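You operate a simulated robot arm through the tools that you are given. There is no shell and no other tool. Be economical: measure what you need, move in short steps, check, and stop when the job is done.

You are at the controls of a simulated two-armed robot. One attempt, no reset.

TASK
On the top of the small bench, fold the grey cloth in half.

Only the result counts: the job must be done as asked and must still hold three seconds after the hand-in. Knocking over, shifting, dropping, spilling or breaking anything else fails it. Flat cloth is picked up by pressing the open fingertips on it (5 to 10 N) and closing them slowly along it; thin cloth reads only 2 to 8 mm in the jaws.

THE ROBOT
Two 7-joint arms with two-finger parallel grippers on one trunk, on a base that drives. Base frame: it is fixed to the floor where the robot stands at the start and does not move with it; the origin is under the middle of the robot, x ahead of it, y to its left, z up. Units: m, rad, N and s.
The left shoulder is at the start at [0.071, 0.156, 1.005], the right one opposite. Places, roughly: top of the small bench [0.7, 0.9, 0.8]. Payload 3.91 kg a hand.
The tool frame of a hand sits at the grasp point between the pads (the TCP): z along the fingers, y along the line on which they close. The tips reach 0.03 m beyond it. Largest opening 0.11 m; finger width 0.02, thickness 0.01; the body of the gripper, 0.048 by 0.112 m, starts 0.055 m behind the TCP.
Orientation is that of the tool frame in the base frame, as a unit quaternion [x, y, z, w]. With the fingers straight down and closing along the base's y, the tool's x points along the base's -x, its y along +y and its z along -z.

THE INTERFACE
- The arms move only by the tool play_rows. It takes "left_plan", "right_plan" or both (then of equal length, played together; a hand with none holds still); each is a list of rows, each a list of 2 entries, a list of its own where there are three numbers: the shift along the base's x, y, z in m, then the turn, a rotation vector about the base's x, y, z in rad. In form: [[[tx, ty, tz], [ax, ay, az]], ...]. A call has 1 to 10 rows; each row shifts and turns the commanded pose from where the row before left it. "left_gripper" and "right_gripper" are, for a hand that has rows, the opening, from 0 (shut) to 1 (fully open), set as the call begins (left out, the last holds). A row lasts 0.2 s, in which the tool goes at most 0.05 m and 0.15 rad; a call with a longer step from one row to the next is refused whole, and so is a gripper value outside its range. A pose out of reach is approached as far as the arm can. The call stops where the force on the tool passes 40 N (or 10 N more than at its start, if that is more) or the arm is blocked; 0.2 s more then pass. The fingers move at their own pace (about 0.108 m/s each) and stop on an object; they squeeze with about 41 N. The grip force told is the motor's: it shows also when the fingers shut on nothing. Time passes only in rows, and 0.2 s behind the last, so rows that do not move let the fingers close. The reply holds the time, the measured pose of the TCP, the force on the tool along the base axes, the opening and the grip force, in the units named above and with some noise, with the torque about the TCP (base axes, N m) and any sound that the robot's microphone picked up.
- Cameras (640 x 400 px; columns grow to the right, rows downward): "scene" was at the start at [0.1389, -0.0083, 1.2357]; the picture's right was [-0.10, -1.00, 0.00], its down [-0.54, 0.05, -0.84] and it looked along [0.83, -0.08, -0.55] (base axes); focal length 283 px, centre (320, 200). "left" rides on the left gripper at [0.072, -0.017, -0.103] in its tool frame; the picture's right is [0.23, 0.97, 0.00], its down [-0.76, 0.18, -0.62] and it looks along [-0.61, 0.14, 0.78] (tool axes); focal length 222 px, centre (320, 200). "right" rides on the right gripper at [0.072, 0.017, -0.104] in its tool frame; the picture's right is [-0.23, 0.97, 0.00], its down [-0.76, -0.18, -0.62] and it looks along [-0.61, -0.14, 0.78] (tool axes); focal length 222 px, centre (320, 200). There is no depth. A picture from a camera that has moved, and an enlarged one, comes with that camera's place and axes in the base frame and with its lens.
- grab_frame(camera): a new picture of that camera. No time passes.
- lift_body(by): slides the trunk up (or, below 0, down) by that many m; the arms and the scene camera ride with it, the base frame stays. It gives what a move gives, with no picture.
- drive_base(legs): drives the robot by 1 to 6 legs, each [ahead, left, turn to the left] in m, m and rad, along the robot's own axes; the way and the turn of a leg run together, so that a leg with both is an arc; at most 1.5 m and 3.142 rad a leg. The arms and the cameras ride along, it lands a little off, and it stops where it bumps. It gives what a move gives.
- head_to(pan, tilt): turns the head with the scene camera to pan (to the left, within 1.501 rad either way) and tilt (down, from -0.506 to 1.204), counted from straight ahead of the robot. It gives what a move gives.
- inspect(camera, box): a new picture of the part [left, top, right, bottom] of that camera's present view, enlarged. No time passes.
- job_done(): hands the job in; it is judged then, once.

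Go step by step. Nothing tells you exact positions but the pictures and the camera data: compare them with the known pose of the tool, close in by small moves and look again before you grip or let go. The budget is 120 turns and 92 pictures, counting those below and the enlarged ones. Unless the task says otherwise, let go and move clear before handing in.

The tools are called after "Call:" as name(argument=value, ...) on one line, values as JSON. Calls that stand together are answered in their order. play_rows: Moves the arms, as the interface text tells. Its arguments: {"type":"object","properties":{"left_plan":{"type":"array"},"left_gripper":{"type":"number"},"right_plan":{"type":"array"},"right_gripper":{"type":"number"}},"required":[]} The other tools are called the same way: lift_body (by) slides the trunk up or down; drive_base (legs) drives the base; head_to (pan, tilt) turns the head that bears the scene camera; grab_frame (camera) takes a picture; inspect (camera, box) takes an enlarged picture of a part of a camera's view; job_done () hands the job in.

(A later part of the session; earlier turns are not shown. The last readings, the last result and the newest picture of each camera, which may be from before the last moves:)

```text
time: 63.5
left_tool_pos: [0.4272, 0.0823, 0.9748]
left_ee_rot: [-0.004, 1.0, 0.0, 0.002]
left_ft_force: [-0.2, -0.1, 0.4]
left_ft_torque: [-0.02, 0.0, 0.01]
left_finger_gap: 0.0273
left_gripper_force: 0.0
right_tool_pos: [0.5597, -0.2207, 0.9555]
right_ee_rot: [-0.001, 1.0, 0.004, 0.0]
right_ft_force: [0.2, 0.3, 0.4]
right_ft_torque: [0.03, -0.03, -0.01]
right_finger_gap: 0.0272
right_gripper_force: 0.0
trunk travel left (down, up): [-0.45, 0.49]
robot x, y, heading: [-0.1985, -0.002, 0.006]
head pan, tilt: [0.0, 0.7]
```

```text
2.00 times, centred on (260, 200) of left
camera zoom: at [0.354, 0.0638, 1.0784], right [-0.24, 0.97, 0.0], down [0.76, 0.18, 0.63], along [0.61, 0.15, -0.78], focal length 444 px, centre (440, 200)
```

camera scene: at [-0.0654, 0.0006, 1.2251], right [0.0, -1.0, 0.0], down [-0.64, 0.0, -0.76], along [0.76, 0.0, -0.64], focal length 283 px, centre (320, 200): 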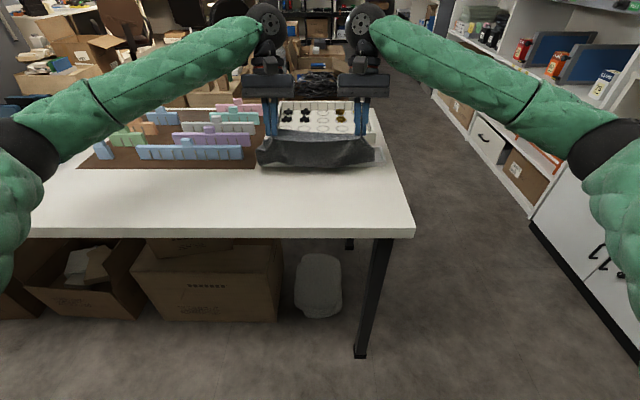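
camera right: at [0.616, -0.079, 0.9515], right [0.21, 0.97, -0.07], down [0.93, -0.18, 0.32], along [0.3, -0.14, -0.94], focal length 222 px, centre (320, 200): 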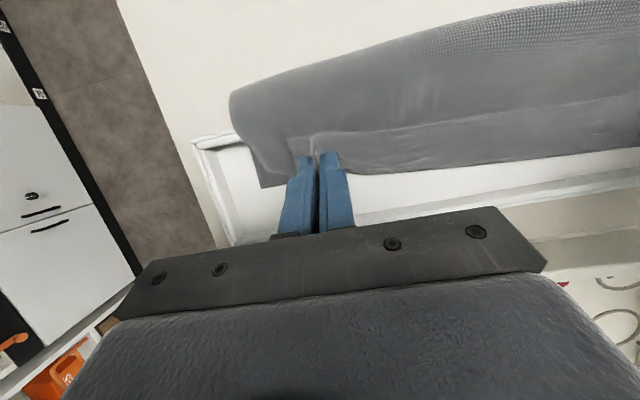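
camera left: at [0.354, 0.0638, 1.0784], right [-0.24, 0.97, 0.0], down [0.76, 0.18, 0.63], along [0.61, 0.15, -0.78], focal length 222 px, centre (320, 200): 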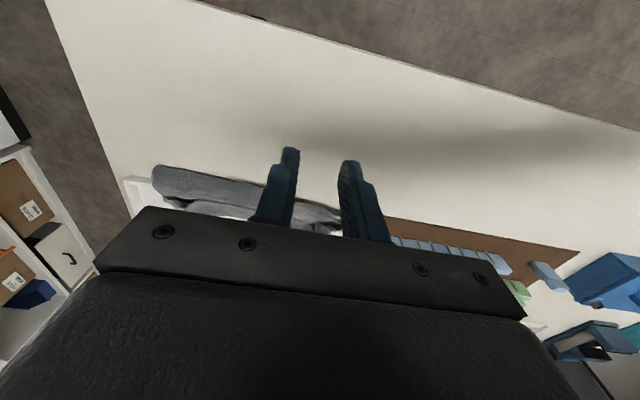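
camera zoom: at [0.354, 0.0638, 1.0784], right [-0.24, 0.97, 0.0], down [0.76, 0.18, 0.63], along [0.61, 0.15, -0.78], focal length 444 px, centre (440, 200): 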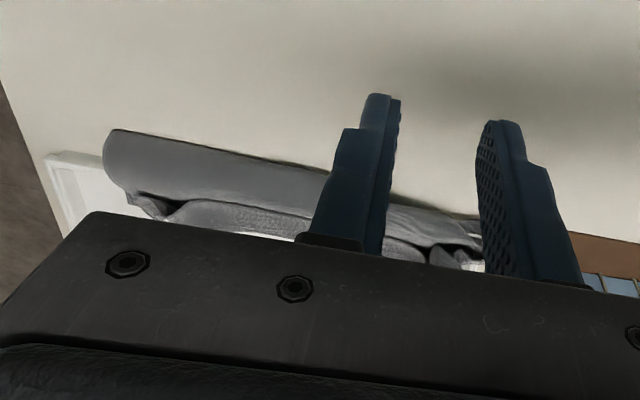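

The fold is puffed and twisted on the left because I overshot. Both near-edge corners still stand upright, so I'll regrasp them and lay them again, ending about 2 cm shorter.

Call:
play_rows(left_plan=[[[0.04, 0.01, 0], [0, 0, 0]], [[0.04, 0.01, 0], [0, 0, 0]], [[0.04, 0.01, 0], [0, 0, 0]], [[0.04, 0.01, 0], [0, 0, 0]], [[0.04, 0.008, 0], [0, 0, 0]], [[0, 0, -0.04], [0, 0, 0]], [[0, 0, -0.04], [0, 0, 0]], [[0, 0, -0.02], [0, 0, 0]]], right_plan=[[[0.02, 0.03, 0], [0, 0, 0]], [[0.02, 0.03, 0], [0, 0, 0]], [[0.02, 0.035, 0], [0, 0, 0]], [[0.01, 0.038, 0], [0, 0, 0]], [[0, 0, 0], [0, 0, 0]], [[0, 0, -0.04], [0, 0, 0]], [[0, 0, -0.03], [0, 0, 0]], [[0, 0, -0.01], [0, 0, 0]]], left_gripper=0.5, right_gripper=0.5)

Call:
inspect(camera="scene", box=[244, 115, 396, 210])

Call:
grab_frame(camera="left")

Call:
grab_frame(camera="right")

```text
time: 65.3
left_tool_pos: [0.6259, 0.1266, 0.8718]
left_ee_rot: [-0.003, 1.0, -0.001, 0.002]
left_ft_force: [-0.9, 0.3, -0.4]
left_ft_torque: [-0.03, 0.01, -0.03]
left_finger_gap: 0.0549
left_gripper_force: 0.1
right_tool_pos: [0.6272, -0.0846, 0.872]
right_ee_rot: [-0.002, 1.0, 0.002, 0.0]
right_ft_force: [0.1, -0.4, 0.2]
right_ft_torque: [0.01, -0.01, -0.02]
right_finger_gap: 0.0549
right_gripper_force: 0.1
trunk travel left (down, up): [-0.45, 0.49]
robot x, y, heading: [-0.1983, -0.0035, 0.001]
head pan, tilt: [0.0, 0.7]
```

```text
4.21 times, centred on (320, 162) of scene
camera zoom: at [-0.0642, 0.0007, 1.225], right [0.0, -1.0, 0.0], down [-0.64, 0.0, -0.76], along [0.76, 0.0, -0.64], focal length 1193 px, centre (320, 358)
```

zoom: 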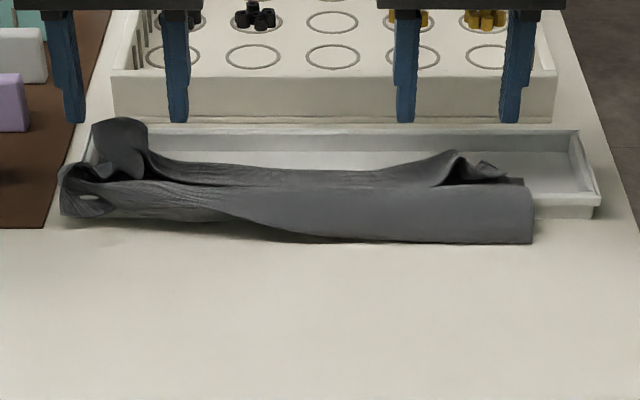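

```text
15 pictures are left
camera left: at [0.5533, 0.1098, 0.9762], right [-0.23, 0.97, 0.0], down [0.76, 0.18, 0.63], along [0.61, 0.14, -0.78], focal length 222 px, centre (320, 200)
```

left: 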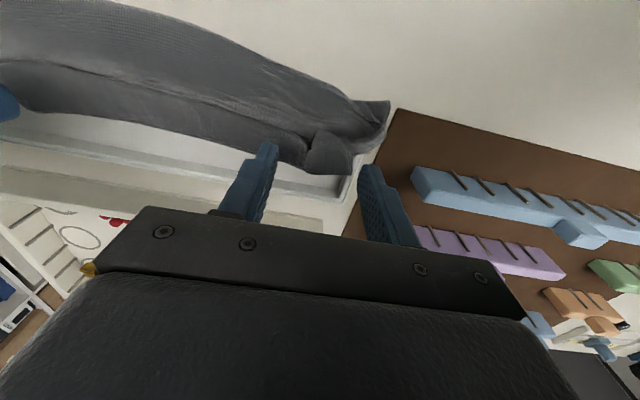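

```text
14 pictures are left
camera right: at [0.5549, -0.0684, 0.9763], right [0.22, 0.97, 0.01], down [0.76, -0.18, 0.62], along [0.61, -0.14, -0.78], focal length 222 px, centre (320, 200)
```

right: 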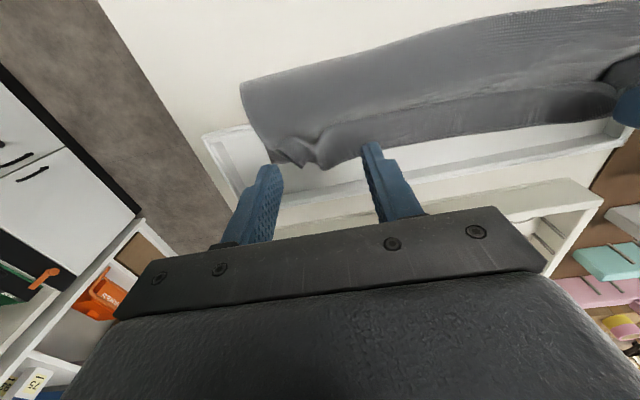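

I align over the standing corners, lower with the tips kept above rail height, and close.

Call:
play_rows(left_plan=[[[0.006, 0.006, 0], [0, 0, 0]], [[0, 0, -0.02], [0, 0, 0]], [[0, 0, -0.018], [0, 0, 0]]], right_plan=[[[0.004, -0.009, 0], [0, 0, 0]], [[0, 0, -0.022], [0, 0, 0]], [[0, 0, -0.022], [0, 0, 0]]], left_gripper=0.32, right_gripper=0.36)

Call:
play_rows(left_plan=[[[0, 0, 0], [0, 0, 0]], [[0, 0, 0], [0, 0, 0]]], right_plan=[[[0, 0, 0], [0, 0, 0]], [[0, 0, 0], [0, 0, 0]]], left_gripper=0.0, right_gripper=0.0)

```text
time: 66.1
left_tool_pos: [0.6247, 0.1375, 0.8449]
left_ee_rot: [-0.007, 1.0, 0.001, 0.005]
left_ft_force: [0.3, 0.3, -0.8]
left_ft_torque: [-0.01, 0.03, 0.03]
left_finger_gap: 0.0353
left_gripper_force: 0.2
right_tool_pos: [0.6251, -0.0935, 0.8404]
right_ee_rot: [-0.004, 1.0, 0.004, 0.005]
right_ft_force: [0.5, -0.8, 0.3]
right_ft_torque: [0.03, 0.02, 0.03]
right_finger_gap: 0.0394
right_gripper_force: 0.1
trunk travel left (down, up): [-0.45, 0.49]
robot x, y, heading: [-0.2023, 0.0024, 0.009]
head pan, tilt: [0.0, 0.7]
```

```text
time: 66.7
left_tool_pos: [0.6245, 0.1379, 0.8461]
left_ee_rot: [-0.006, 1.0, 0.001, 0.008]
left_ft_force: [-0.4, 0.2, -0.1]
left_ft_torque: [0.02, 0.02, -0.04]
left_finger_gap: 0.0027
left_gripper_force: 40.9
right_tool_pos: [0.6239, -0.0934, 0.8409]
right_ee_rot: [-0.003, 1.0, 0.003, 0.007]
right_ft_force: [0.3, 0.0, -0.3]
right_ft_torque: [-0.03, -0.03, -0.02]
right_finger_gap: 0.0017
right_gripper_force: 41.1
trunk travel left (down, up): [-0.45, 0.49]
robot x, y, heading: [-0.199, -0.0006, 0.006]
head pan, tilt: [0.0, 0.7]
```

Both hands hold cloth again. I lift and go back to unroll the lower half onto the bench, then lay it again.

Call:
play_rows(left_plan=[[[-0.01, -0.002, 0.03], [0, 0, 0]], [[-0.02, -0.003, 0.03], [0, 0.05, 0]], [[-0.03, -0.003, 0.02], [0, 0.1, 0]], [[-0.03, 0, -0.005], [0, 0.1, 0]], [[-0.01, 0, -0.02], [0, 0.05, 0]], [[0.0, 0, -0.02], [0, 0, 0]], [[0.01, 0, -0.015], [0, 0, 0]], [[0.015, 0, -0.008], [0, 0, 0]], [[0, 0, 0], [0, 0, 0]]], right_plan=[[[-0.01, 0, 0.03], [0, 0, 0]], [[-0.02, 0, 0.03], [0, 0.05, 0]], [[-0.03, 0, 0.02], [0, 0.1, 0]], [[-0.03, 0, -0.005], [0, 0.1, 0]], [[-0.01, 0, -0.02], [0, 0.05, 0]], [[0.0, 0, -0.02], [0, 0, 0]], [[0.01, 0, -0.015], [0, 0, 0]], [[0.015, 0, -0.004], [0, 0, 0]], [[0, 0, 0], [0, 0, 0]]])

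Call:
inspect(camera="scene", box=[244, 115, 396, 210])

```text
time: 68.7
left_tool_pos: [0.5582, 0.1232, 0.8482]
left_ee_rot: [-0.003, 0.989, 0.001, -0.146]
left_ft_force: [0.9, -0.2, -0.4]
left_ft_torque: [-0.03, 0.02, 0.01]
left_finger_gap: 0.0031
left_gripper_force: 40.3
right_tool_pos: [0.5567, -0.0968, 0.8453]
right_ee_rot: [-0.001, 0.989, 0.004, -0.149]
right_ft_force: [-0.9, 0.0, -0.4]
right_ft_torque: [0.03, 0.0, 0.01]
right_finger_gap: 0.0017
right_gripper_force: 41.2
trunk travel left (down, up): [-0.45, 0.49]
robot x, y, heading: [-0.2025, -0.0025, 0.011]
head pan, tilt: [0.0, 0.7]
```

```text
4.21 times, centred on (320, 162) of scene
camera zoom: at [-0.065, 0.0005, 1.225], right [0.0, -1.0, 0.0], down [-0.64, 0.0, -0.76], along [0.76, 0.0, -0.64], focal length 1193 px, centre (320, 358)
```

zoom: 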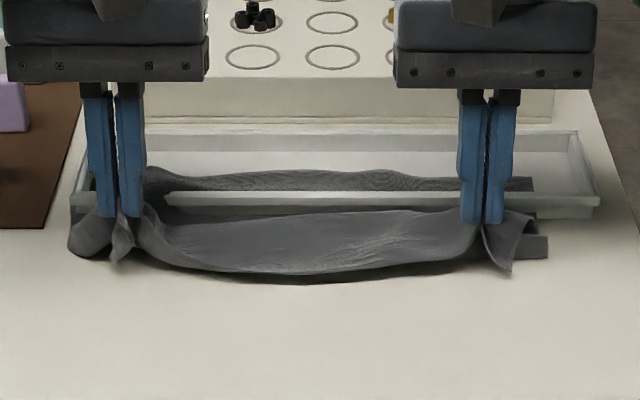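

Excellent: the lower half lies in front of the rail with the crease at about x = 0.53, and the grips are close to the edge. I move over the rail slowly and low.

Call:
play_rows(left_plan=[[[0.012, 0, 0.003], [0, 0, 0]], [[0.012, 0, 0], [0, 0, 0]], [[0.012, 0, 0], [0, 0, 0]], [[0.012, 0, 0], [0, 0, 0]], [[0.012, 0, 0], [0, 0, 0]], [[0.01, 0, -0.005], [0, 0, 0]], [[0.004, 0, -0.007], [0, 0, 0]], [[0, 0, -0.006], [0, 0, 0]]], right_plan=[[[0.012, 0, 0.005], [0, 0, 0]], [[0.012, 0, 0], [0, 0, 0]], [[0.012, 0, 0], [0, 0, 0]], [[0.012, 0, 0], [0, 0, 0]], [[0.012, 0, 0], [0, 0, 0]], [[0.012, 0, -0.005], [0, 0, 0]], [[0.004, 0, -0.007], [0, 0, 0]], [[0, 0, -0.006], [0, 0, 0]]])

Call:
inspect(camera="scene", box=[244, 115, 396, 210])

```text
time: 70.5
left_tool_pos: [0.6319, 0.1269, 0.8325]
left_ee_rot: [-0.003, 0.989, -0.001, -0.147]
left_ft_force: [0.3, 0.5, 4.5]
left_ft_torque: [-0.02, 0.06, -0.02]
left_finger_gap: 0.0026
left_gripper_force: 40.9
right_tool_pos: [0.6327, -0.0959, 0.8337]
right_ee_rot: [0.0, 0.989, 0.004, -0.148]
right_ft_force: [-0.3, -0.6, -0.5]
right_ft_torque: [0.02, -0.03, -0.03]
right_finger_gap: 0.0002
right_gripper_force: 37.8
trunk travel left (down, up): [-0.45, 0.49]
robot x, y, heading: [-0.1964, -0.0017, 0.002]
head pan, tilt: [0.0, 0.7]
```

```text
4.21 times, centred on (320, 162) of scene
camera zoom: at [-0.0648, 0.0005, 1.2251], right [0.0, -1.0, 0.0], down [-0.64, 0.0, -0.76], along [0.76, 0.0, -0.64], focal length 1193 px, centre (320, 358)
```

zoom: 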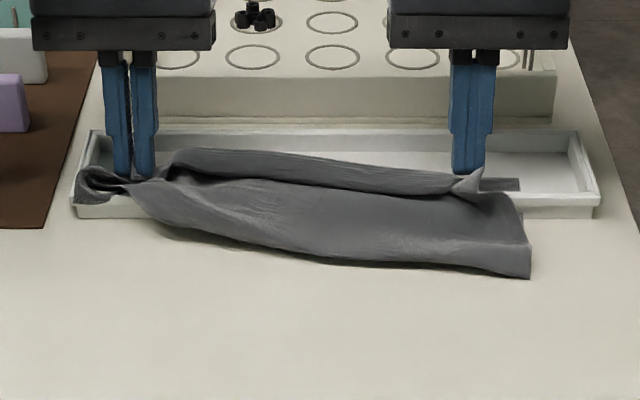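

The right half is nearly right (crease at 0.533), though its grip slipped. The left grip pulled its crease in, so I bring the left back a few centimetres and release, then look.

Call:
play_rows(left_plan=[[[-0.01, 0, 0.006], [0, 0, 0]], [[-0.015, 0.003, 0.003], [0, 0, 0]], [[-0.015, 0.003, 0], [0, 0, 0]], [[-0.01, 0.002, -0.004], [0, 0, 0]], [[0, 0, -0.006], [0, 0, 0]], [[0, 0, 0], [0, 0, 0]]], right_plan=[[[0, 0, 0.03], [0, 0, 0]], [[0, 0, 0.04], [0, 0, 0]], [[0, -0.03, 0.03], [0, 0, 0]], [[0, -0.04, 0], [0, 0, 0]], [[0, -0.04, 0], [0, 0, 0]], [[0, 0, 0], [0, 0, 0]]])

Call:
play_rows(left_plan=[[[0, 0, 0], [0, 0, 0]], [[0, 0, 0], [0, 0, 0]]], left_gripper=0.35)

Call:
play_rows(left_plan=[[[0, 0, 0.03], [0, 0, 0]], [[0, 0, 0.04], [0, 0, 0]], [[-0.02, 0, 0.04], [0, 0, 0]], [[-0.04, 0.02, 0.02], [0, 0, 0]], [[-0.04, 0.02, 0], [0, 0, 0]]])

Call:
inspect(camera="scene", box=[244, 115, 396, 210])

```text
time: 71.9
left_tool_pos: [0.5826, 0.1334, 0.8319]
left_ee_rot: [-0.004, 0.989, -0.001, -0.148]
left_ft_force: [0.0, 0.4, 0.9]
left_ft_torque: [0.0, 0.03, -0.02]
left_finger_gap: 0.0028
left_gripper_force: 40.8
right_tool_pos: [0.6325, -0.2042, 0.933]
right_ee_rot: [-0.001, 0.989, 0.002, -0.149]
right_ft_force: [0.4, -0.2, -0.8]
right_ft_torque: [-0.01, -0.01, 0.01]
right_finger_gap: 0.0
right_gripper_force: 38.0
trunk travel left (down, up): [-0.45, 0.49]
robot x, y, heading: [-0.1977, 0.0004, -0.001]
head pan, tilt: [0.0, 0.7]
```

```text
time: 72.5
left_tool_pos: [0.5816, 0.1326, 0.833]
left_ee_rot: [-0.004, 0.989, 0.0, -0.148]
left_ft_force: [-0.3, 0.1, -0.2]
left_ft_torque: [0.0, -0.02, -0.05]
left_finger_gap: 0.0383
left_gripper_force: 0.0
right_tool_pos: [0.6332, -0.2049, 0.9329]
right_ee_rot: [-0.001, 0.989, 0.004, -0.149]
right_ft_force: [0.1, 0.3, 0.1]
right_ft_torque: [-0.02, 0.0, 0.04]
right_finger_gap: 0.0
right_gripper_force: 37.5
trunk travel left (down, up): [-0.45, 0.49]
robot x, y, heading: [-0.1993, 0.0011, 0.005]
head pan, tilt: [0.0, 0.7]
```

```text
time: 73.7
left_tool_pos: [0.4814, 0.1739, 0.9614]
left_ee_rot: [-0.002, 0.989, -0.001, -0.147]
left_ft_force: [-0.3, -0.2, -0.8]
left_ft_torque: [-0.01, -0.02, 0.02]
left_finger_gap: 0.0385
left_gripper_force: 0.1
right_tool_pos: [0.6318, -0.2057, 0.9342]
right_ee_rot: [0.001, 0.989, 0.004, -0.148]
right_ft_force: [0.6, -0.5, 0.5]
right_ft_torque: [0.02, -0.02, 0.04]
right_finger_gap: 0.0
right_gripper_force: 37.7
trunk travel left (down, up): [-0.45, 0.49]
robot x, y, heading: [-0.2023, -0.0022, 0.005]
head pan, tilt: [0.0, 0.7]
```

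```text
4.21 times, centred on (320, 162) of scene
camera zoom: at [-0.0652, 0.0008, 1.2251], right [0.0, -1.0, 0.0], down [-0.64, 0.0, -0.76], along [0.76, 0.0, -0.64], focal length 1193 px, centre (320, 358)
```

zoom: 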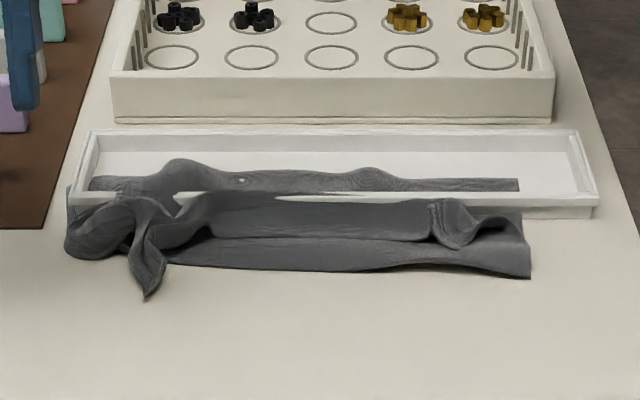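

The cloth has settled in front of the rail, with the left near corner pointing toward me at about (0.515, 0.104) and the right corner flap standing at about (0.57, −0.087). I go for both of these again, right at the corners.

Call:
play_rows(left_plan=[[[0.02, -0.02, 0], [0, 0, 0]], [[0.02, -0.025, 0], [0, 0, 0]], [[0.015, -0.025, 0], [0, 0, 0]], [[0, 0, -0.04], [0, 0, 0]], [[0, 0, -0.04], [0, 0, 0]], [[0, 0, -0.03], [0, 0, 0]]], right_plan=[[[-0.02, 0.03, 0], [0, 0, 0]], [[-0.02, 0.04, 0], [0, 0, 0]], [[-0.011, 0.047, 0], [0, 0, 0]], [[0, 0, -0.04], [0, 0, 0]], [[0, 0, -0.03], [0, 0, 0]], [[0, 0, -0.02], [0, 0, 0]]], left_gripper=0.4, right_gripper=0.5)

Call:
inspect(camera="scene", box=[244, 115, 396, 210])

```text
time: 75.1
left_tool_pos: [0.5392, 0.1047, 0.8519]
left_ee_rot: [-0.003, 0.989, 0.0, -0.147]
left_ft_force: [0.1, -0.1, -0.9]
left_ft_torque: [0.0, 0.01, 0.03]
left_finger_gap: 0.044
left_gripper_force: 0.1
right_tool_pos: [0.5837, -0.088, 0.8433]
right_ee_rot: [0.0, 0.989, 0.002, -0.15]
right_ft_force: [-0.3, 0.7, -0.3]
right_ft_torque: [-0.03, 0.02, 0.02]
right_finger_gap: 0.0548
right_gripper_force: 0.1
trunk travel left (down, up): [-0.45, 0.49]
robot x, y, heading: [-0.1982, 0.0, 0.005]
head pan, tilt: [0.0, 0.7]
```

```text
4.21 times, centred on (320, 162) of scene
camera zoom: at [-0.0638, 0.0004, 1.225], right [0.0, -1.0, 0.0], down [-0.65, 0.0, -0.76], along [0.76, 0.0, -0.65], focal length 1193 px, centre (320, 358)
```

zoom: 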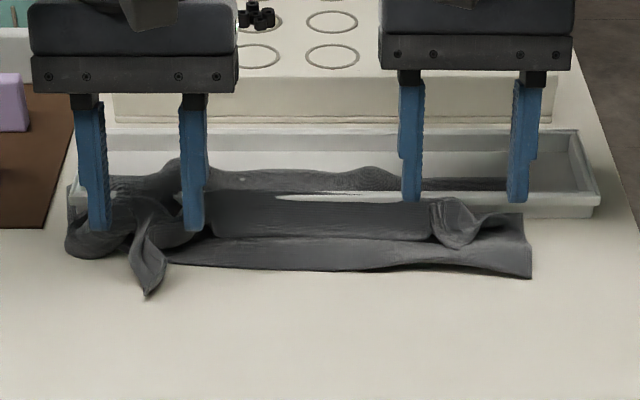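

Both are aligned with the ridges. I lower and close.

Call:
play_rows(left_plan=[[[0, 0, -0.018], [0, 0, 0]], [[0, 0, -0.014], [0, 0, 0]], [[0, 0, -0.003], [0, 0, 0]]], right_plan=[[[0, 0, -0.012], [0, 0, 0]], [[0, 0, -0.008], [0, 0, 0]], [[0, 0, -0.004], [0, 0, 0]]])

Call:
play_rows(left_plan=[[[0, 0, 0], [0, 0, 0]]], right_plan=[[[0, 0, 0], [0, 0, 0]]], left_gripper=0.25, right_gripper=0.3)

Call:
play_rows(left_plan=[[[0, 0, 0], [0, 0, 0]]], right_plan=[[[0, 0, 0], [0, 0, 0]]], left_gripper=0.1, right_gripper=0.15)

Call:
play_rows(left_plan=[[[0, 0, 0], [0, 0, 0]], [[0, 0, 0], [0, 0, 0]]], right_plan=[[[0, 0, 0], [0, 0, 0]], [[0, 0, 0], [0, 0, 0]]], left_gripper=0.0, right_gripper=0.0)

```text
time: 75.9
left_tool_pos: [0.537, 0.1055, 0.8176]
left_ee_rot: [-0.004, 0.989, 0.0, -0.148]
left_ft_force: [-0.5, 0.7, 0.2]
left_ft_torque: [-0.03, 0.01, 0.01]
left_finger_gap: 0.0442
left_gripper_force: 0.0
right_tool_pos: [0.5821, -0.0872, 0.8186]
right_ee_rot: [-0.001, 0.989, 0.004, -0.148]
right_ft_force: [-0.3, -0.2, -0.9]
right_ft_torque: [0.0, 0.04, -0.02]
right_finger_gap: 0.0551
right_gripper_force: 0.0
trunk travel left (down, up): [-0.45, 0.49]
robot x, y, heading: [-0.1987, 0.0002, 0.007]
head pan, tilt: [0.0, 0.7]
```

```text
time: 76.3
left_tool_pos: [0.5366, 0.1053, 0.8169]
left_ee_rot: [-0.003, 0.989, -0.001, -0.148]
left_ft_force: [-0.9, -0.3, 0.0]
left_ft_torque: [-0.02, -0.01, 0.0]
left_finger_gap: 0.0274
left_gripper_force: 0.0
right_tool_pos: [0.582, -0.0887, 0.8208]
right_ee_rot: [-0.001, 0.989, 0.003, -0.149]
right_ft_force: [0.4, 0.1, 1.4]
right_ft_torque: [0.02, -0.02, -0.01]
right_finger_gap: 0.0332
right_gripper_force: 0.0
trunk travel left (down, up): [-0.45, 0.49]
robot x, y, heading: [-0.2037, -0.0002, 0.006]
head pan, tilt: [0.0, 0.7]
```

```text
time: 76.7
left_tool_pos: [0.5365, 0.1044, 0.8173]
left_ee_rot: [-0.003, 0.989, -0.002, -0.148]
left_ft_force: [0.7, -0.3, -0.7]
left_ft_torque: [-0.04, -0.01, 0.0]
left_finger_gap: 0.011
left_gripper_force: 0.1
right_tool_pos: [0.5826, -0.0893, 0.8194]
right_ee_rot: [-0.001, 0.989, 0.003, -0.149]
right_ft_force: [-0.5, 0.6, 0.4]
right_ft_torque: [0.0, 0.0, 0.01]
right_finger_gap: 0.0164
right_gripper_force: 0.1
trunk travel left (down, up): [-0.45, 0.49]
robot x, y, heading: [-0.1953, 0.0022, 0.003]
head pan, tilt: [0.0, 0.7]
```

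```text
time: 77.3
left_tool_pos: [0.5365, 0.1057, 0.8176]
left_ee_rot: [-0.003, 0.989, -0.001, -0.147]
left_ft_force: [0.1, -1.0, 4.4]
left_ft_torque: [0.02, -0.07, -0.01]
left_finger_gap: 0.0028
left_gripper_force: 40.7
right_tool_pos: [0.582, -0.0883, 0.8204]
right_ee_rot: [-0.002, 0.989, 0.002, -0.149]
right_ft_force: [-0.3, -0.4, 0.7]
right_ft_torque: [-0.06, 0.01, -0.02]
right_finger_gap: 0.0027
right_gripper_force: 40.8
trunk travel left (down, up): [-0.45, 0.49]
robot x, y, heading: [-0.2028, -0.0026, 0.003]
head pan, tilt: [0.0, 0.7]
```

Both hold. I lift and draw back to straighten the cloth, spreading the hands a little, before folding again.

Call:
play_rows(left_plan=[[[0, 0, 0.03], [0, 0, 0]], [[-0.01, 0.004, 0.03], [0, 0, 0]], [[-0.02, 0.005, 0.02], [0, 0, 0]], [[-0.02, 0.005, 0.0], [0, 0, 0]], [[-0.01, 0, -0.0], [0, 0, 0]], [[0, 0, 0], [0, 0, 0]]], right_plan=[[[-0.015, 0, 0.03], [0, 0, 0]], [[-0.025, -0.004, 0.03], [0, 0, 0]], [[-0.03, -0.005, 0.02], [0, 0, 0]], [[-0.03, -0.005, 0], [0, 0, 0]], [[-0.005, 0, 0], [0, 0, 0]], [[0, 0, 0], [0, 0, 0]]])

Call:
inspect(camera="scene", box=[236, 110, 404, 215])

```text
time: 78.7
left_tool_pos: [0.4782, 0.1184, 0.8961]
left_ee_rot: [-0.004, 0.989, 0.001, -0.149]
left_ft_force: [13.1, 4.3, -10.3]
left_ft_torque: [0.1, -0.2, 0.07]
left_finger_gap: 0.0027
left_gripper_force: 41.1
right_tool_pos: [0.4785, -0.1013, 0.8983]
right_ee_rot: [-0.001, 0.989, 0.002, -0.15]
right_ft_force: [9.5, -2.1, -5.6]
right_ft_torque: [-0.08, -0.23, -0.03]
right_finger_gap: 0.0028
right_gripper_force: 41.1
trunk travel left (down, up): [-0.45, 0.49]
robot x, y, heading: [-0.2016, 0.0004, 0.0]
head pan, tilt: [0.0, 0.7]
```

```text
3.81 times, centred on (320, 162) of scene
camera zoom: at [-0.0625, 0.0008, 1.2246], right [0.0, -1.0, 0.0], down [-0.65, 0.0, -0.76], along [0.76, 0.0, -0.65], focal length 1080 px, centre (320, 343)
```

zoom: 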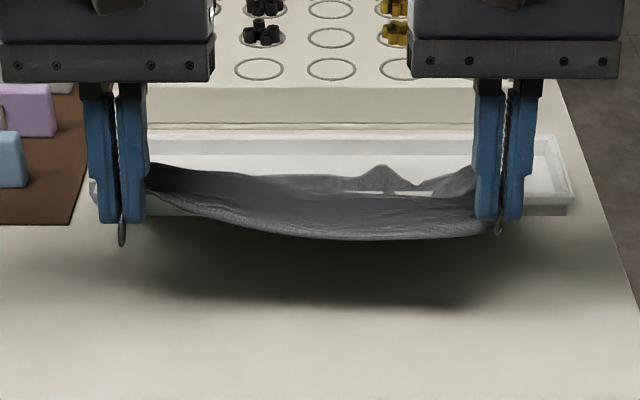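

The cloth seems to pass partly over the rail now and might be coming free. I try pulling upward gently.

Call:
play_rows(left_plan=[[[0.02, 0, 0.03], [0, 0, 0]], [[0.02, 0, 0.03], [0, 0, 0]], [[0.01, 0, 0.02], [0, 0, 0]], [[0.0, 0, 0.01], [0, 0, 0]], [[0, 0, 0.01], [0, 0, 0]]], right_plan=[[[0.02, 0, 0.03], [0, 0, 0]], [[0.02, 0, 0.03], [0, 0, 0]], [[0.01, 0, 0.02], [0, 0, 0]], [[0.0, 0, 0.01], [0, 0, 0]], [[0, 0, 0.01], [0, 0, 0]]])

Call:
inspect(camera="scene", box=[236, 110, 404, 215])

```text
time: 79.9
left_tool_pos: [0.5302, 0.1183, 0.994]
left_ee_rot: [-0.005, 0.989, 0.0, -0.151]
left_ft_force: [13.7, 6.9, -28.7]
left_ft_torque: [0.23, -0.69, -0.09]
left_finger_gap: 0.0019
left_gripper_force: 40.6
right_tool_pos: [0.5323, -0.1005, 0.9953]
right_ee_rot: [-0.001, 0.989, 0.002, -0.151]
right_ft_force: [11.2, 1.8, -27.8]
right_ft_torque: [0.06, -0.24, -0.01]
right_finger_gap: 0.0019
right_gripper_force: 41.6
trunk travel left (down, up): [-0.45, 0.49]
robot x, y, heading: [-0.1978, -0.0044, 0.006]
head pan, tilt: [0.0, 0.7]
```

```text
3.81 times, centred on (320, 162) of scene
camera zoom: at [-0.0596, 0.0014, 1.2236], right [0.0, -1.0, 0.0], down [-0.65, 0.0, -0.76], along [0.76, 0.0, -0.65], focal length 1080 px, centre (320, 343)
```

zoom: 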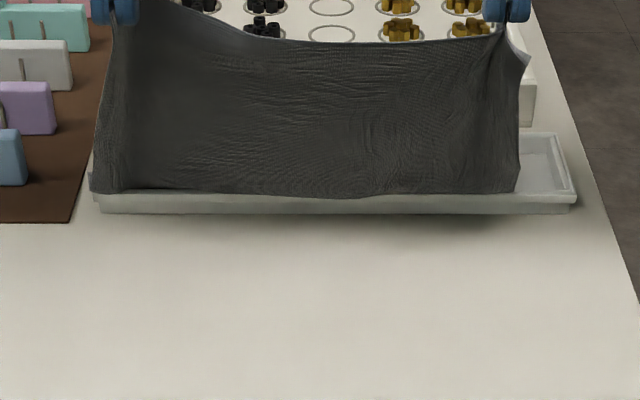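

The load climbs to about 28 N per hand and the frame may be starting to tip, so I stop pulling. I lower again, form the loop, and lay the edge over, now gripping right at the corners.

Call:
play_rows(left_plan=[[[0, 0, -0.03], [0, 0, 0]], [[0, 0, -0.035], [0, 0, 0]], [[0, 0, -0.035], [0, 0, 0]], [[0.005, 0, -0.025], [0, 0, 0]], [[0.01, 0, -0.012], [0, 0, 0]], [[0.01, 0, -0.01], [0, 0, 0]], [[0, 0, 0], [0, 0, 0]]], right_plan=[[[0, 0, -0.03], [0, 0, 0]], [[0, 0, -0.035], [0, 0, 0]], [[0, 0, -0.035], [0, 0, 0]], [[0.005, 0, -0.025], [0, 0, 0]], [[0.01, 0, -0.012], [0, 0, 0]], [[0.01, 0, -0.01], [0, 0, 0]], [[0, 0, 0], [0, 0, 0]]])

Call:
inspect(camera="scene", box=[240, 115, 400, 215])

```text
time: 81.5
left_tool_pos: [0.5514, 0.1192, 0.8522]
left_ee_rot: [-0.004, 0.989, 0.001, -0.148]
left_ft_force: [-0.3, 0.5, 0.7]
left_ft_torque: [-0.01, -0.07, 0.04]
left_finger_gap: 0.0018
left_gripper_force: 40.8
right_tool_pos: [0.5522, -0.1014, 0.8543]
right_ee_rot: [-0.001, 0.989, 0.003, -0.149]
right_ft_force: [0.4, 0.6, 0.3]
right_ft_torque: [0.01, 0.0, -0.03]
right_finger_gap: 0.0022
right_gripper_force: 41.1
trunk travel left (down, up): [-0.45, 0.49]
robot x, y, heading: [-0.1982, -0.0015, 0.002]
head pan, tilt: [0.0, 0.7]
```

```text
4.00 times, centred on (320, 165) of scene
camera zoom: at [-0.0652, 0.0004, 1.2251], right [0.0, -1.0, 0.0], down [-0.64, 0.0, -0.76], along [0.76, 0.0, -0.64], focal length 1134 px, centre (320, 340)
```

zoom: 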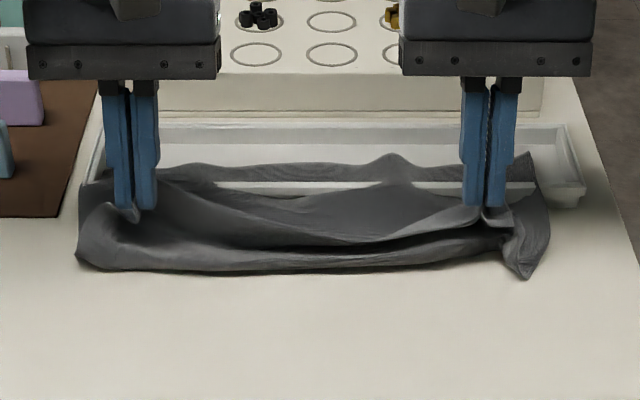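

The frame sits exactly where it was, and the loop is well formed with its crease at x≈0.525. I carry the edge over to x≈0.64 and set it down.

Call:
play_rows(left_plan=[[[0.014, 0.001, 0.002], [0, 0, 0]], [[0.014, 0.001, 0], [0, 0, 0]], [[0.014, 0, 0], [0, 0, 0]], [[0.014, 0, 0], [0, 0, 0]], [[0.014, 0, 0], [0, 0, 0]], [[0.012, 0, 0], [0, 0, 0]], [[0.008, 0, -0.006], [0, 0, 0]], [[0.002, 0, -0.008], [0, 0, 0]], [[0, 0, -0.006], [0, 0, 0]]], right_plan=[[[0.014, -0.001, 0.001], [0, 0, 0]], [[0.014, -0.001, 0], [0, 0, 0]], [[0.014, 0, 0], [0, 0, 0]], [[0.014, 0, 0], [0, 0, 0]], [[0.014, 0, 0], [0, 0, 0]], [[0.012, 0, 0], [0, 0, 0]], [[0.008, 0, -0.006], [0, 0, 0]], [[0.002, 0, -0.008], [0, 0, 0]], [[0, 0, -0.006], [0, 0, 0]]])

Call:
inspect(camera="scene", box=[240, 115, 400, 215])

```text
time: 83.5
left_tool_pos: [0.6442, 0.1213, 0.8308]
left_ee_rot: [-0.004, 0.989, 0.0, -0.147]
left_ft_force: [-0.1, -0.7, 1.3]
left_ft_torque: [-0.01, -0.07, -0.03]
left_finger_gap: 0.0018
left_gripper_force: 40.1
right_tool_pos: [0.6449, -0.1041, 0.8327]
right_ee_rot: [-0.001, 0.989, 0.003, -0.149]
right_ft_force: [0.6, 0.2, 0.9]
right_ft_torque: [0.01, -0.04, 0.0]
right_finger_gap: 0.0021
right_gripper_force: 40.7
trunk travel left (down, up): [-0.45, 0.49]
robot x, y, heading: [-0.2022, -0.0014, 0.004]
head pan, tilt: [0.0, 0.7]
```

```text
4.00 times, centred on (320, 165) of scene
camera zoom: at [-0.0646, 0.0005, 1.225], right [0.0, -1.0, 0.0], down [-0.64, 0.0, -0.76], along [0.76, 0.0, -0.64], focal length 1134 px, centre (320, 340)
```

zoom: 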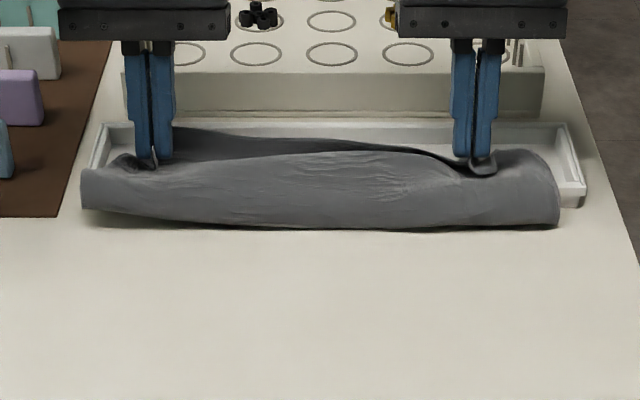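

Much better: the fold is even across the full width. I release, lift away and untilt, then pat the puffed loop flat.

Call:
play_rows(left_plan=[[[0, 0, -0.003], [0, 0, 0]], [[0, 0, -0.002], [0, 0, 0]]], right_plan=[[[0, 0, -0.004], [0, 0, 0]], [[0, 0, -0.003], [0, 0, 0]]])

Call:
play_rows(left_plan=[[[0, 0, 0], [0, 0, 0]], [[0, 0, 0], [0, 0, 0]]], right_plan=[[[0, 0, 0], [0, 0, 0]], [[0, 0, 0], [0, 0, 0]]], left_gripper=0.2, right_gripper=0.25)

Call:
play_rows(left_plan=[[[0, 0, 0.02], [0, 0, 0]], [[0, 0, 0.04], [0, 0, 0]], [[0, 0, 0.03], [0, -0.1, 0]], [[-0.03, 0, 0], [0, -0.1, 0]], [[-0.03, 0, 0], [0, -0.1, 0]]], right_plan=[[[0, 0, 0.02], [0, 0, 0]], [[0, 0, 0.04], [0, 0, 0]], [[0, 0, 0.03], [0, -0.1, 0]], [[-0.03, 0, 0], [0, -0.1, 0]], [[-0.03, 0, 0], [0, -0.1, 0]]])

Call:
inspect(camera="scene", box=[240, 115, 400, 215])

```text
time: 84.1
left_tool_pos: [0.6437, 0.1194, 0.8269]
left_ee_rot: [-0.003, 0.989, -0.001, -0.148]
left_ft_force: [0.5, -1.4, 0.5]
left_ft_torque: [-0.01, 0.0, -0.03]
left_finger_gap: 0.0017
left_gripper_force: 41.0
right_tool_pos: [0.6436, -0.1041, 0.8269]
right_ee_rot: [-0.001, 0.989, 0.003, -0.149]
right_ft_force: [-0.4, 1.2, 3.3]
right_ft_torque: [0.03, 0.03, 0.02]
right_finger_gap: 0.0021
right_gripper_force: 41.0
trunk travel left (down, up): [-0.45, 0.49]
robot x, y, heading: [-0.1993, 0.003, 0.002]
head pan, tilt: [0.0, 0.7]
```

```text
time: 84.7
left_tool_pos: [0.6428, 0.1207, 0.8271]
left_ee_rot: [-0.003, 0.989, 0.001, -0.147]
left_ft_force: [-0.1, 1.1, 0.9]
left_ft_torque: [0.01, 0.02, -0.03]
left_finger_gap: 0.0218
left_gripper_force: 0.2
right_tool_pos: [0.6447, -0.1039, 0.8277]
right_ee_rot: [0.0, 0.989, 0.003, -0.149]
right_ft_force: [-0.1, -0.5, 0.1]
right_ft_torque: [0.01, -0.01, -0.02]
right_finger_gap: 0.0275
right_gripper_force: 0.0
trunk travel left (down, up): [-0.45, 0.49]
robot x, y, heading: [-0.1969, -0.0017, 0.004]
head pan, tilt: [0.0, 0.7]
```

```text
time: 85.9
left_tool_pos: [0.5831, 0.1211, 0.919]
left_ee_rot: [-0.004, 1.0, -0.001, 0.003]
left_ft_force: [-0.9, 0.0, -0.3]
left_ft_torque: [0.0, -0.01, 0.02]
left_finger_gap: 0.0219
left_gripper_force: 0.1
right_tool_pos: [0.5837, -0.1051, 0.9166]
right_ee_rot: [0.0, 1.0, 0.003, 0.003]
right_ft_force: [0.2, 0.1, -0.8]
right_ft_torque: [0.01, 0.02, -0.03]
right_finger_gap: 0.0276
right_gripper_force: 0.0
trunk travel left (down, up): [-0.45, 0.49]
robot x, y, heading: [-0.2017, -0.0008, 0.003]
head pan, tilt: [0.0, 0.7]
```

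```text
4.00 times, centred on (320, 165) of scene
camera zoom: at [-0.0653, 0.0005, 1.2252], right [0.0, -1.0, 0.0], down [-0.64, 0.0, -0.76], along [0.76, 0.0, -0.64], focal length 1134 px, centre (320, 340)
```

zoom: 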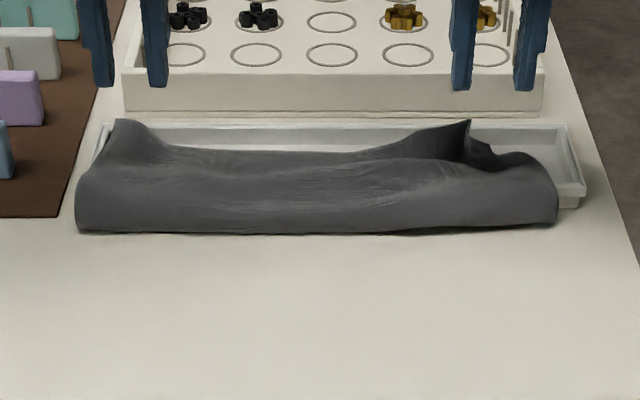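

A clean fold with the crease straight at x≈0.57, only puffed, with the two corners standing up. I pat the puff down in front of the rail with open fingers at several spots.

Call:
play_rows(left_plan=[[[0, 0, -0.04], [0, 0, 0]], [[0, 0, -0.03], [0, 0, 0]], [[-0.005, 0, -0.015], [0, 0, 0]], [[-0.005, 0, -0.01], [0, 0, 0]], [[0, 0, 0], [0, 0, 0]], [[0, 0, 0.045], [0, 0, 0]], [[0.008, -0.045, 0], [0, 0, 0]], [[0, 0, -0.03], [0, 0, 0]], [[-0.008, 0, -0.015], [0, 0, 0]], [[0, 0, 0], [0, 0, 0]]], right_plan=[[[0, 0, -0.04], [0, 0, 0]], [[0, 0, -0.03], [0, 0, 0]], [[-0.005, 0, -0.013], [0, 0, 0]], [[-0.005, 0, -0.01], [0, 0, 0]], [[0, 0, 0], [0, 0, 0]], [[0, 0, 0.045], [0, 0, 0]], [[0.008, 0.045, 0], [0, 0, 0]], [[0, 0, -0.03], [0, 0, 0]], [[-0.008, 0, -0.015], [0, 0, 0]], [[0, 0, 0], [0, 0, 0]]], left_gripper=0.4, right_gripper=0.4)

Call:
play_rows(left_plan=[[[0, 0, 0.04], [0, 0, 0]], [[0, 0, 0.03], [0, 0, 0]], [[0, 0, 0.01], [0, 0, 0]]], right_plan=[[[0, 0, 0.04], [0, 0, 0]], [[0, 0, 0.03], [0, 0, 0]], [[0, 0, 0.01], [0, 0, 0]]])

Call:
inspect(camera="scene", box=[240, 115, 400, 215])

```text
time: 88.1
left_tool_pos: [0.5633, 0.0774, 0.8328]
left_ee_rot: [-0.006, 1.0, 0.001, 0.009]
left_ft_force: [0.9, 0.3, -0.7]
left_ft_torque: [0.0, -0.01, -0.01]
left_finger_gap: 0.0439
left_gripper_force: 0.1
right_tool_pos: [0.5613, -0.0593, 0.8326]
right_ee_rot: [-0.003, 1.0, 0.006, 0.009]
right_ft_force: [-0.3, 0.0, 0.1]
right_ft_torque: [-0.02, 0.01, 0.0]
right_finger_gap: 0.0441
right_gripper_force: 0.1
trunk travel left (down, up): [-0.45, 0.49]
robot x, y, heading: [-0.2011, 0.0047, 0.008]
head pan, tilt: [0.0, 0.7]
```

```text
time: 88.9
left_tool_pos: [0.5744, 0.074, 0.9068]
left_ee_rot: [-0.002, 1.0, -0.002, 0.003]
left_ft_force: [-0.1, 0.0, 0.7]
left_ft_torque: [-0.03, -0.05, 0.0]
left_finger_gap: 0.0443
left_gripper_force: 0.1
right_tool_pos: [0.5741, -0.0595, 0.9065]
right_ee_rot: [-0.001, 1.0, 0.003, 0.002]
right_ft_force: [-0.2, 0.3, 0.0]
right_ft_torque: [-0.01, -0.06, 0.01]
right_finger_gap: 0.0439
right_gripper_force: 0.1
trunk travel left (down, up): [-0.45, 0.49]
robot x, y, heading: [-0.201, -0.0017, 0.003]
head pan, tilt: [0.0, 0.7]
```

```text
4.00 times, centred on (320, 165) of scene
camera zoom: at [-0.0647, 0.001, 1.2259], right [0.0, -1.0, 0.0], down [-0.64, 0.0, -0.77], along [0.77, 0.0, -0.64], focal length 1134 px, centre (320, 340)
```

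zoom: 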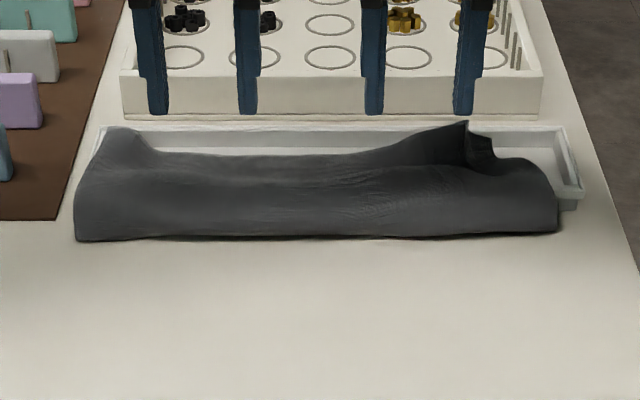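

The patting didn't reach low enough, because the arms are at their limit with vertical tools. I raise the hands, lower the trunk a little, and pat again with real pressure.

Call:
play_rows(left_plan=[[[0, 0, 0.04], [0, 0, 0]], [[0, 0.02, 0.04], [0, 0, 0]], [[0, 0.025, 0], [0, 0, 0]]], right_plan=[[[0, 0, 0.04], [0, 0, 0]], [[0, -0.02, 0.04], [0, 0, 0]], [[0, -0.03, 0], [0, 0, 0]]])

Call:
lift_body(by=-0.08)

Call:
play_rows(left_plan=[[[0, 0, -0.04], [0, 0, 0]], [[0, 0, -0.025], [0, 0, 0]], [[0, 0, -0.01], [0, 0, 0]], [[0, 0, -0.004], [0, 0, 0]]], right_plan=[[[0, 0, -0.04], [0, 0, 0]], [[0, 0, -0.025], [0, 0, 0]], [[0, 0, -0.01], [0, 0, 0]], [[0, 0, -0.004], [0, 0, 0]]])

```text
time: 89.7
left_tool_pos: [0.5741, 0.1189, 0.9829]
left_ee_rot: [-0.003, 1.0, -0.001, 0.002]
left_ft_force: [-0.1, -0.5, 0.7]
left_ft_torque: [-0.01, 0.02, -0.02]
left_finger_gap: 0.0438
left_gripper_force: 0.1
right_tool_pos: [0.5737, -0.1084, 0.9854]
right_ee_rot: [-0.003, 1.0, 0.002, 0.0]
right_ft_force: [-0.3, 0.9, 0.1]
right_ft_torque: [0.05, -0.02, -0.02]
right_finger_gap: 0.0441
right_gripper_force: 0.0
trunk travel left (down, up): [-0.45, 0.49]
robot x, y, heading: [-0.2024, -0.0006, 0.008]
head pan, tilt: [0.0, 0.7]
```

```text
time: 90.9
left_tool_pos: [0.5737, 0.1197, 0.9036]
left_ee_rot: [-0.003, 1.0, -0.001, 0.002]
left_ft_force: [0.4, 0.2, 1.0]
left_ft_torque: [-0.02, 0.0, 0.0]
left_finger_gap: 0.0441
left_gripper_force: 0.0
right_tool_pos: [0.5745, -0.1098, 0.9053]
right_ee_rot: [-0.002, 1.0, 0.002, 0.0]
right_ft_force: [0.5, 0.1, 0.1]
right_ft_torque: [0.02, -0.03, 0.02]
right_finger_gap: 0.044
right_gripper_force: 0.1
trunk travel left (down, up): [-0.37, 0.57]
robot x, y, heading: [-0.197, -0.0023, 0.003]
head pan, tilt: [0.0, 0.7]
```

```text
time: 91.9
left_tool_pos: [0.5585, 0.1299, 0.8337]
left_ee_rot: [-0.011, 1.0, 0.003, 0.008]
left_ft_force: [0.8, -0.1, -1.3]
left_ft_torque: [0.02, 0.04, -0.02]
left_finger_gap: 0.044
left_gripper_force: 0.0
right_tool_pos: [0.5621, -0.0981, 0.8376]
right_ee_rot: [-0.01, 1.0, 0.006, 0.008]
right_ft_force: [0.2, -0.3, -1.6]
right_ft_torque: [-0.01, 0.02, -0.01]
right_finger_gap: 0.0439
right_gripper_force: 0.0
trunk travel left (down, up): [-0.37, 0.57]
robot x, y, heading: [-0.2016, 0.0008, 0.02]
head pan, tilt: [0.0, 0.7]
```

Something on the arm side limits the vertical pose, while the tilted tool worked before. I go back up, restore the trunk, tilt the tools again, and pat.

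Call:
play_rows(left_plan=[[[0, 0, 0.03], [0, 0.1, 0]], [[0.01, 0, 0.03], [0, 0.1, 0]], [[0.015, -0.01, 0], [0, 0.1, 0]]], right_plan=[[[0, 0, 0.03], [0, 0.1, 0]], [[0.01, 0, 0.03], [0, 0.1, 0]], [[0.015, -0.01, 0], [0, 0.1, 0]]])

Call:
lift_body(by=0.08)

Call:
play_rows(left_plan=[[[0, 0, -0.04], [0, 0, 0]], [[0, 0, -0.04], [0, 0, 0]], [[0, 0, -0.03], [0, 0, 0]], [[0, 0, -0.01], [0, 0, 0]]], right_plan=[[[0, 0, -0.04], [0, 0, 0]], [[0, 0, -0.04], [0, 0, 0]], [[0, 0, -0.03], [0, 0, 0]], [[0, 0, -0.01], [0, 0, 0]]])

```text
time: 92.7
left_tool_pos: [0.601, 0.1079, 0.8824]
left_ee_rot: [-0.003, 0.989, -0.001, -0.15]
left_ft_force: [-0.1, 0.2, 0.1]
left_ft_torque: [-0.03, 0.06, 0.0]
left_finger_gap: 0.0439
left_gripper_force: 0.0
right_tool_pos: [0.6024, -0.1194, 0.8851]
right_ee_rot: [0.0, 0.989, 0.004, -0.151]
right_ft_force: [0.4, 0.2, -0.8]
right_ft_torque: [-0.01, 0.1, 0.03]
right_finger_gap: 0.044
right_gripper_force: 0.0
trunk travel left (down, up): [-0.37, 0.57]
robot x, y, heading: [-0.197, -0.0047, 0.002]
head pan, tilt: [0.0, 0.7]
```

```text
time: 93.8
left_tool_pos: [0.5984, 0.1095, 0.9621]
left_ee_rot: [-0.003, 0.989, 0.001, -0.148]
left_ft_force: [0.2, 0.0, -0.1]
left_ft_torque: [0.02, 0.04, -0.01]
left_finger_gap: 0.0438
left_gripper_force: 0.0
right_tool_pos: [0.5995, -0.1186, 0.9668]
right_ee_rot: [-0.001, 0.989, 0.003, -0.149]
right_ft_force: [0.0, -0.5, 0.1]
right_ft_torque: [0.03, -0.01, 0.01]
right_finger_gap: 0.0443
right_gripper_force: 0.1
trunk travel left (down, up): [-0.45, 0.49]
robot x, y, heading: [-0.1986, -0.0007, 0.001]
head pan, tilt: [0.0, 0.7]
```

```text
time: 94.8
left_tool_pos: [0.5998, 0.109, 0.8434]
left_ee_rot: [-0.004, 0.989, 0.001, -0.147]
left_ft_force: [0.0, -1.1, 0.5]
left_ft_torque: [-0.01, -0.02, 0.0]
left_finger_gap: 0.044
left_gripper_force: 0.1
right_tool_pos: [0.6001, -0.1193, 0.8486]
right_ee_rot: [-0.001, 0.989, 0.003, -0.149]
right_ft_force: [-0.3, -0.6, 0.1]
right_ft_torque: [0.01, 0.01, 0.0]
right_finger_gap: 0.044
right_gripper_force: 0.0
trunk travel left (down, up): [-0.45, 0.49]
robot x, y, heading: [-0.1993, 0.0027, 0.006]
head pan, tilt: [0.0, 0.7]
```

Tracking is good with the tilt. I press down at two spots per hand.

Call:
play_rows(left_plan=[[[-0.008, 0, -0.01], [0, 0, 0]], [[-0.004, 0, -0.012], [0, 0, 0]], [[0, 0, 0], [0, 0, 0]], [[0, 0, 0.035], [0, 0, 0]], [[0.012, -0.045, 0], [0, 0, 0]], [[-0.004, 0, -0.02], [0, 0, 0]], [[-0.008, 0, -0.015], [0, 0, 0]], [[0, 0, 0], [0, 0, 0]], [[0, 0, 0.035], [0, 0, 0]], [[0, 0, 0.03], [0, 0, 0]]], right_plan=[[[-0.008, 0, -0.014], [0, 0, 0]], [[-0.004, 0, -0.013], [0, 0, 0]], [[0, 0, 0], [0, 0, 0]], [[0, 0, 0.035], [0, 0, 0]], [[0.012, 0.048, 0], [0, 0, 0]], [[-0.004, 0, -0.02], [0, 0, 0]], [[-0.008, 0, -0.015], [0, 0, 0]], [[0, 0, 0], [0, 0, 0]], [[0, 0, 0.035], [0, 0, 0]], [[0, 0, 0.03], [0, 0, 0]]])

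Call:
inspect(camera="scene", box=[240, 115, 400, 215])

```text
time: 97.0
left_tool_pos: [0.5854, 0.0645, 0.8873]
left_ee_rot: [-0.005, 0.989, 0.0, -0.148]
left_ft_force: [-0.5, 0.2, -0.4]
left_ft_torque: [-0.01, -0.02, -0.04]
left_finger_gap: 0.0439
left_gripper_force: 0.0
right_tool_pos: [0.5872, -0.0689, 0.8848]
right_ee_rot: [-0.001, 0.989, 0.002, -0.149]
right_ft_force: [0.1, -0.1, 0.3]
right_ft_torque: [0.02, -0.01, 0.0]
right_finger_gap: 0.0439
right_gripper_force: 0.0
trunk travel left (down, up): [-0.45, 0.49]
robot x, y, heading: [-0.2008, 0.0026, 0.002]
head pan, tilt: [0.0, 0.7]
```

```text
4.00 times, centred on (320, 165) of scene
camera zoom: at [-0.0655, 0.0005, 1.2249], right [0.0, -1.0, 0.0], down [-0.64, 0.0, -0.76], along [0.76, 0.0, -0.64], focal length 1134 px, centre (320, 340)
```

zoom: 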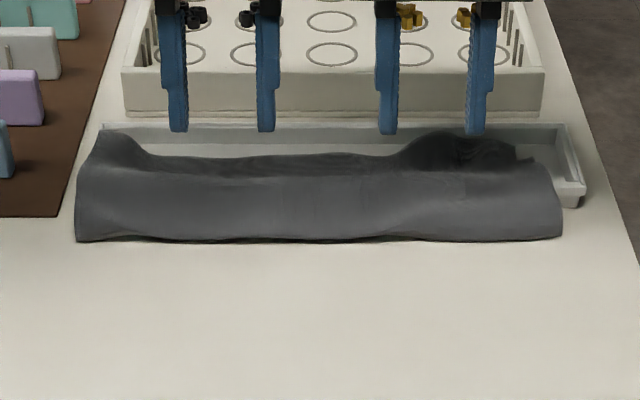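

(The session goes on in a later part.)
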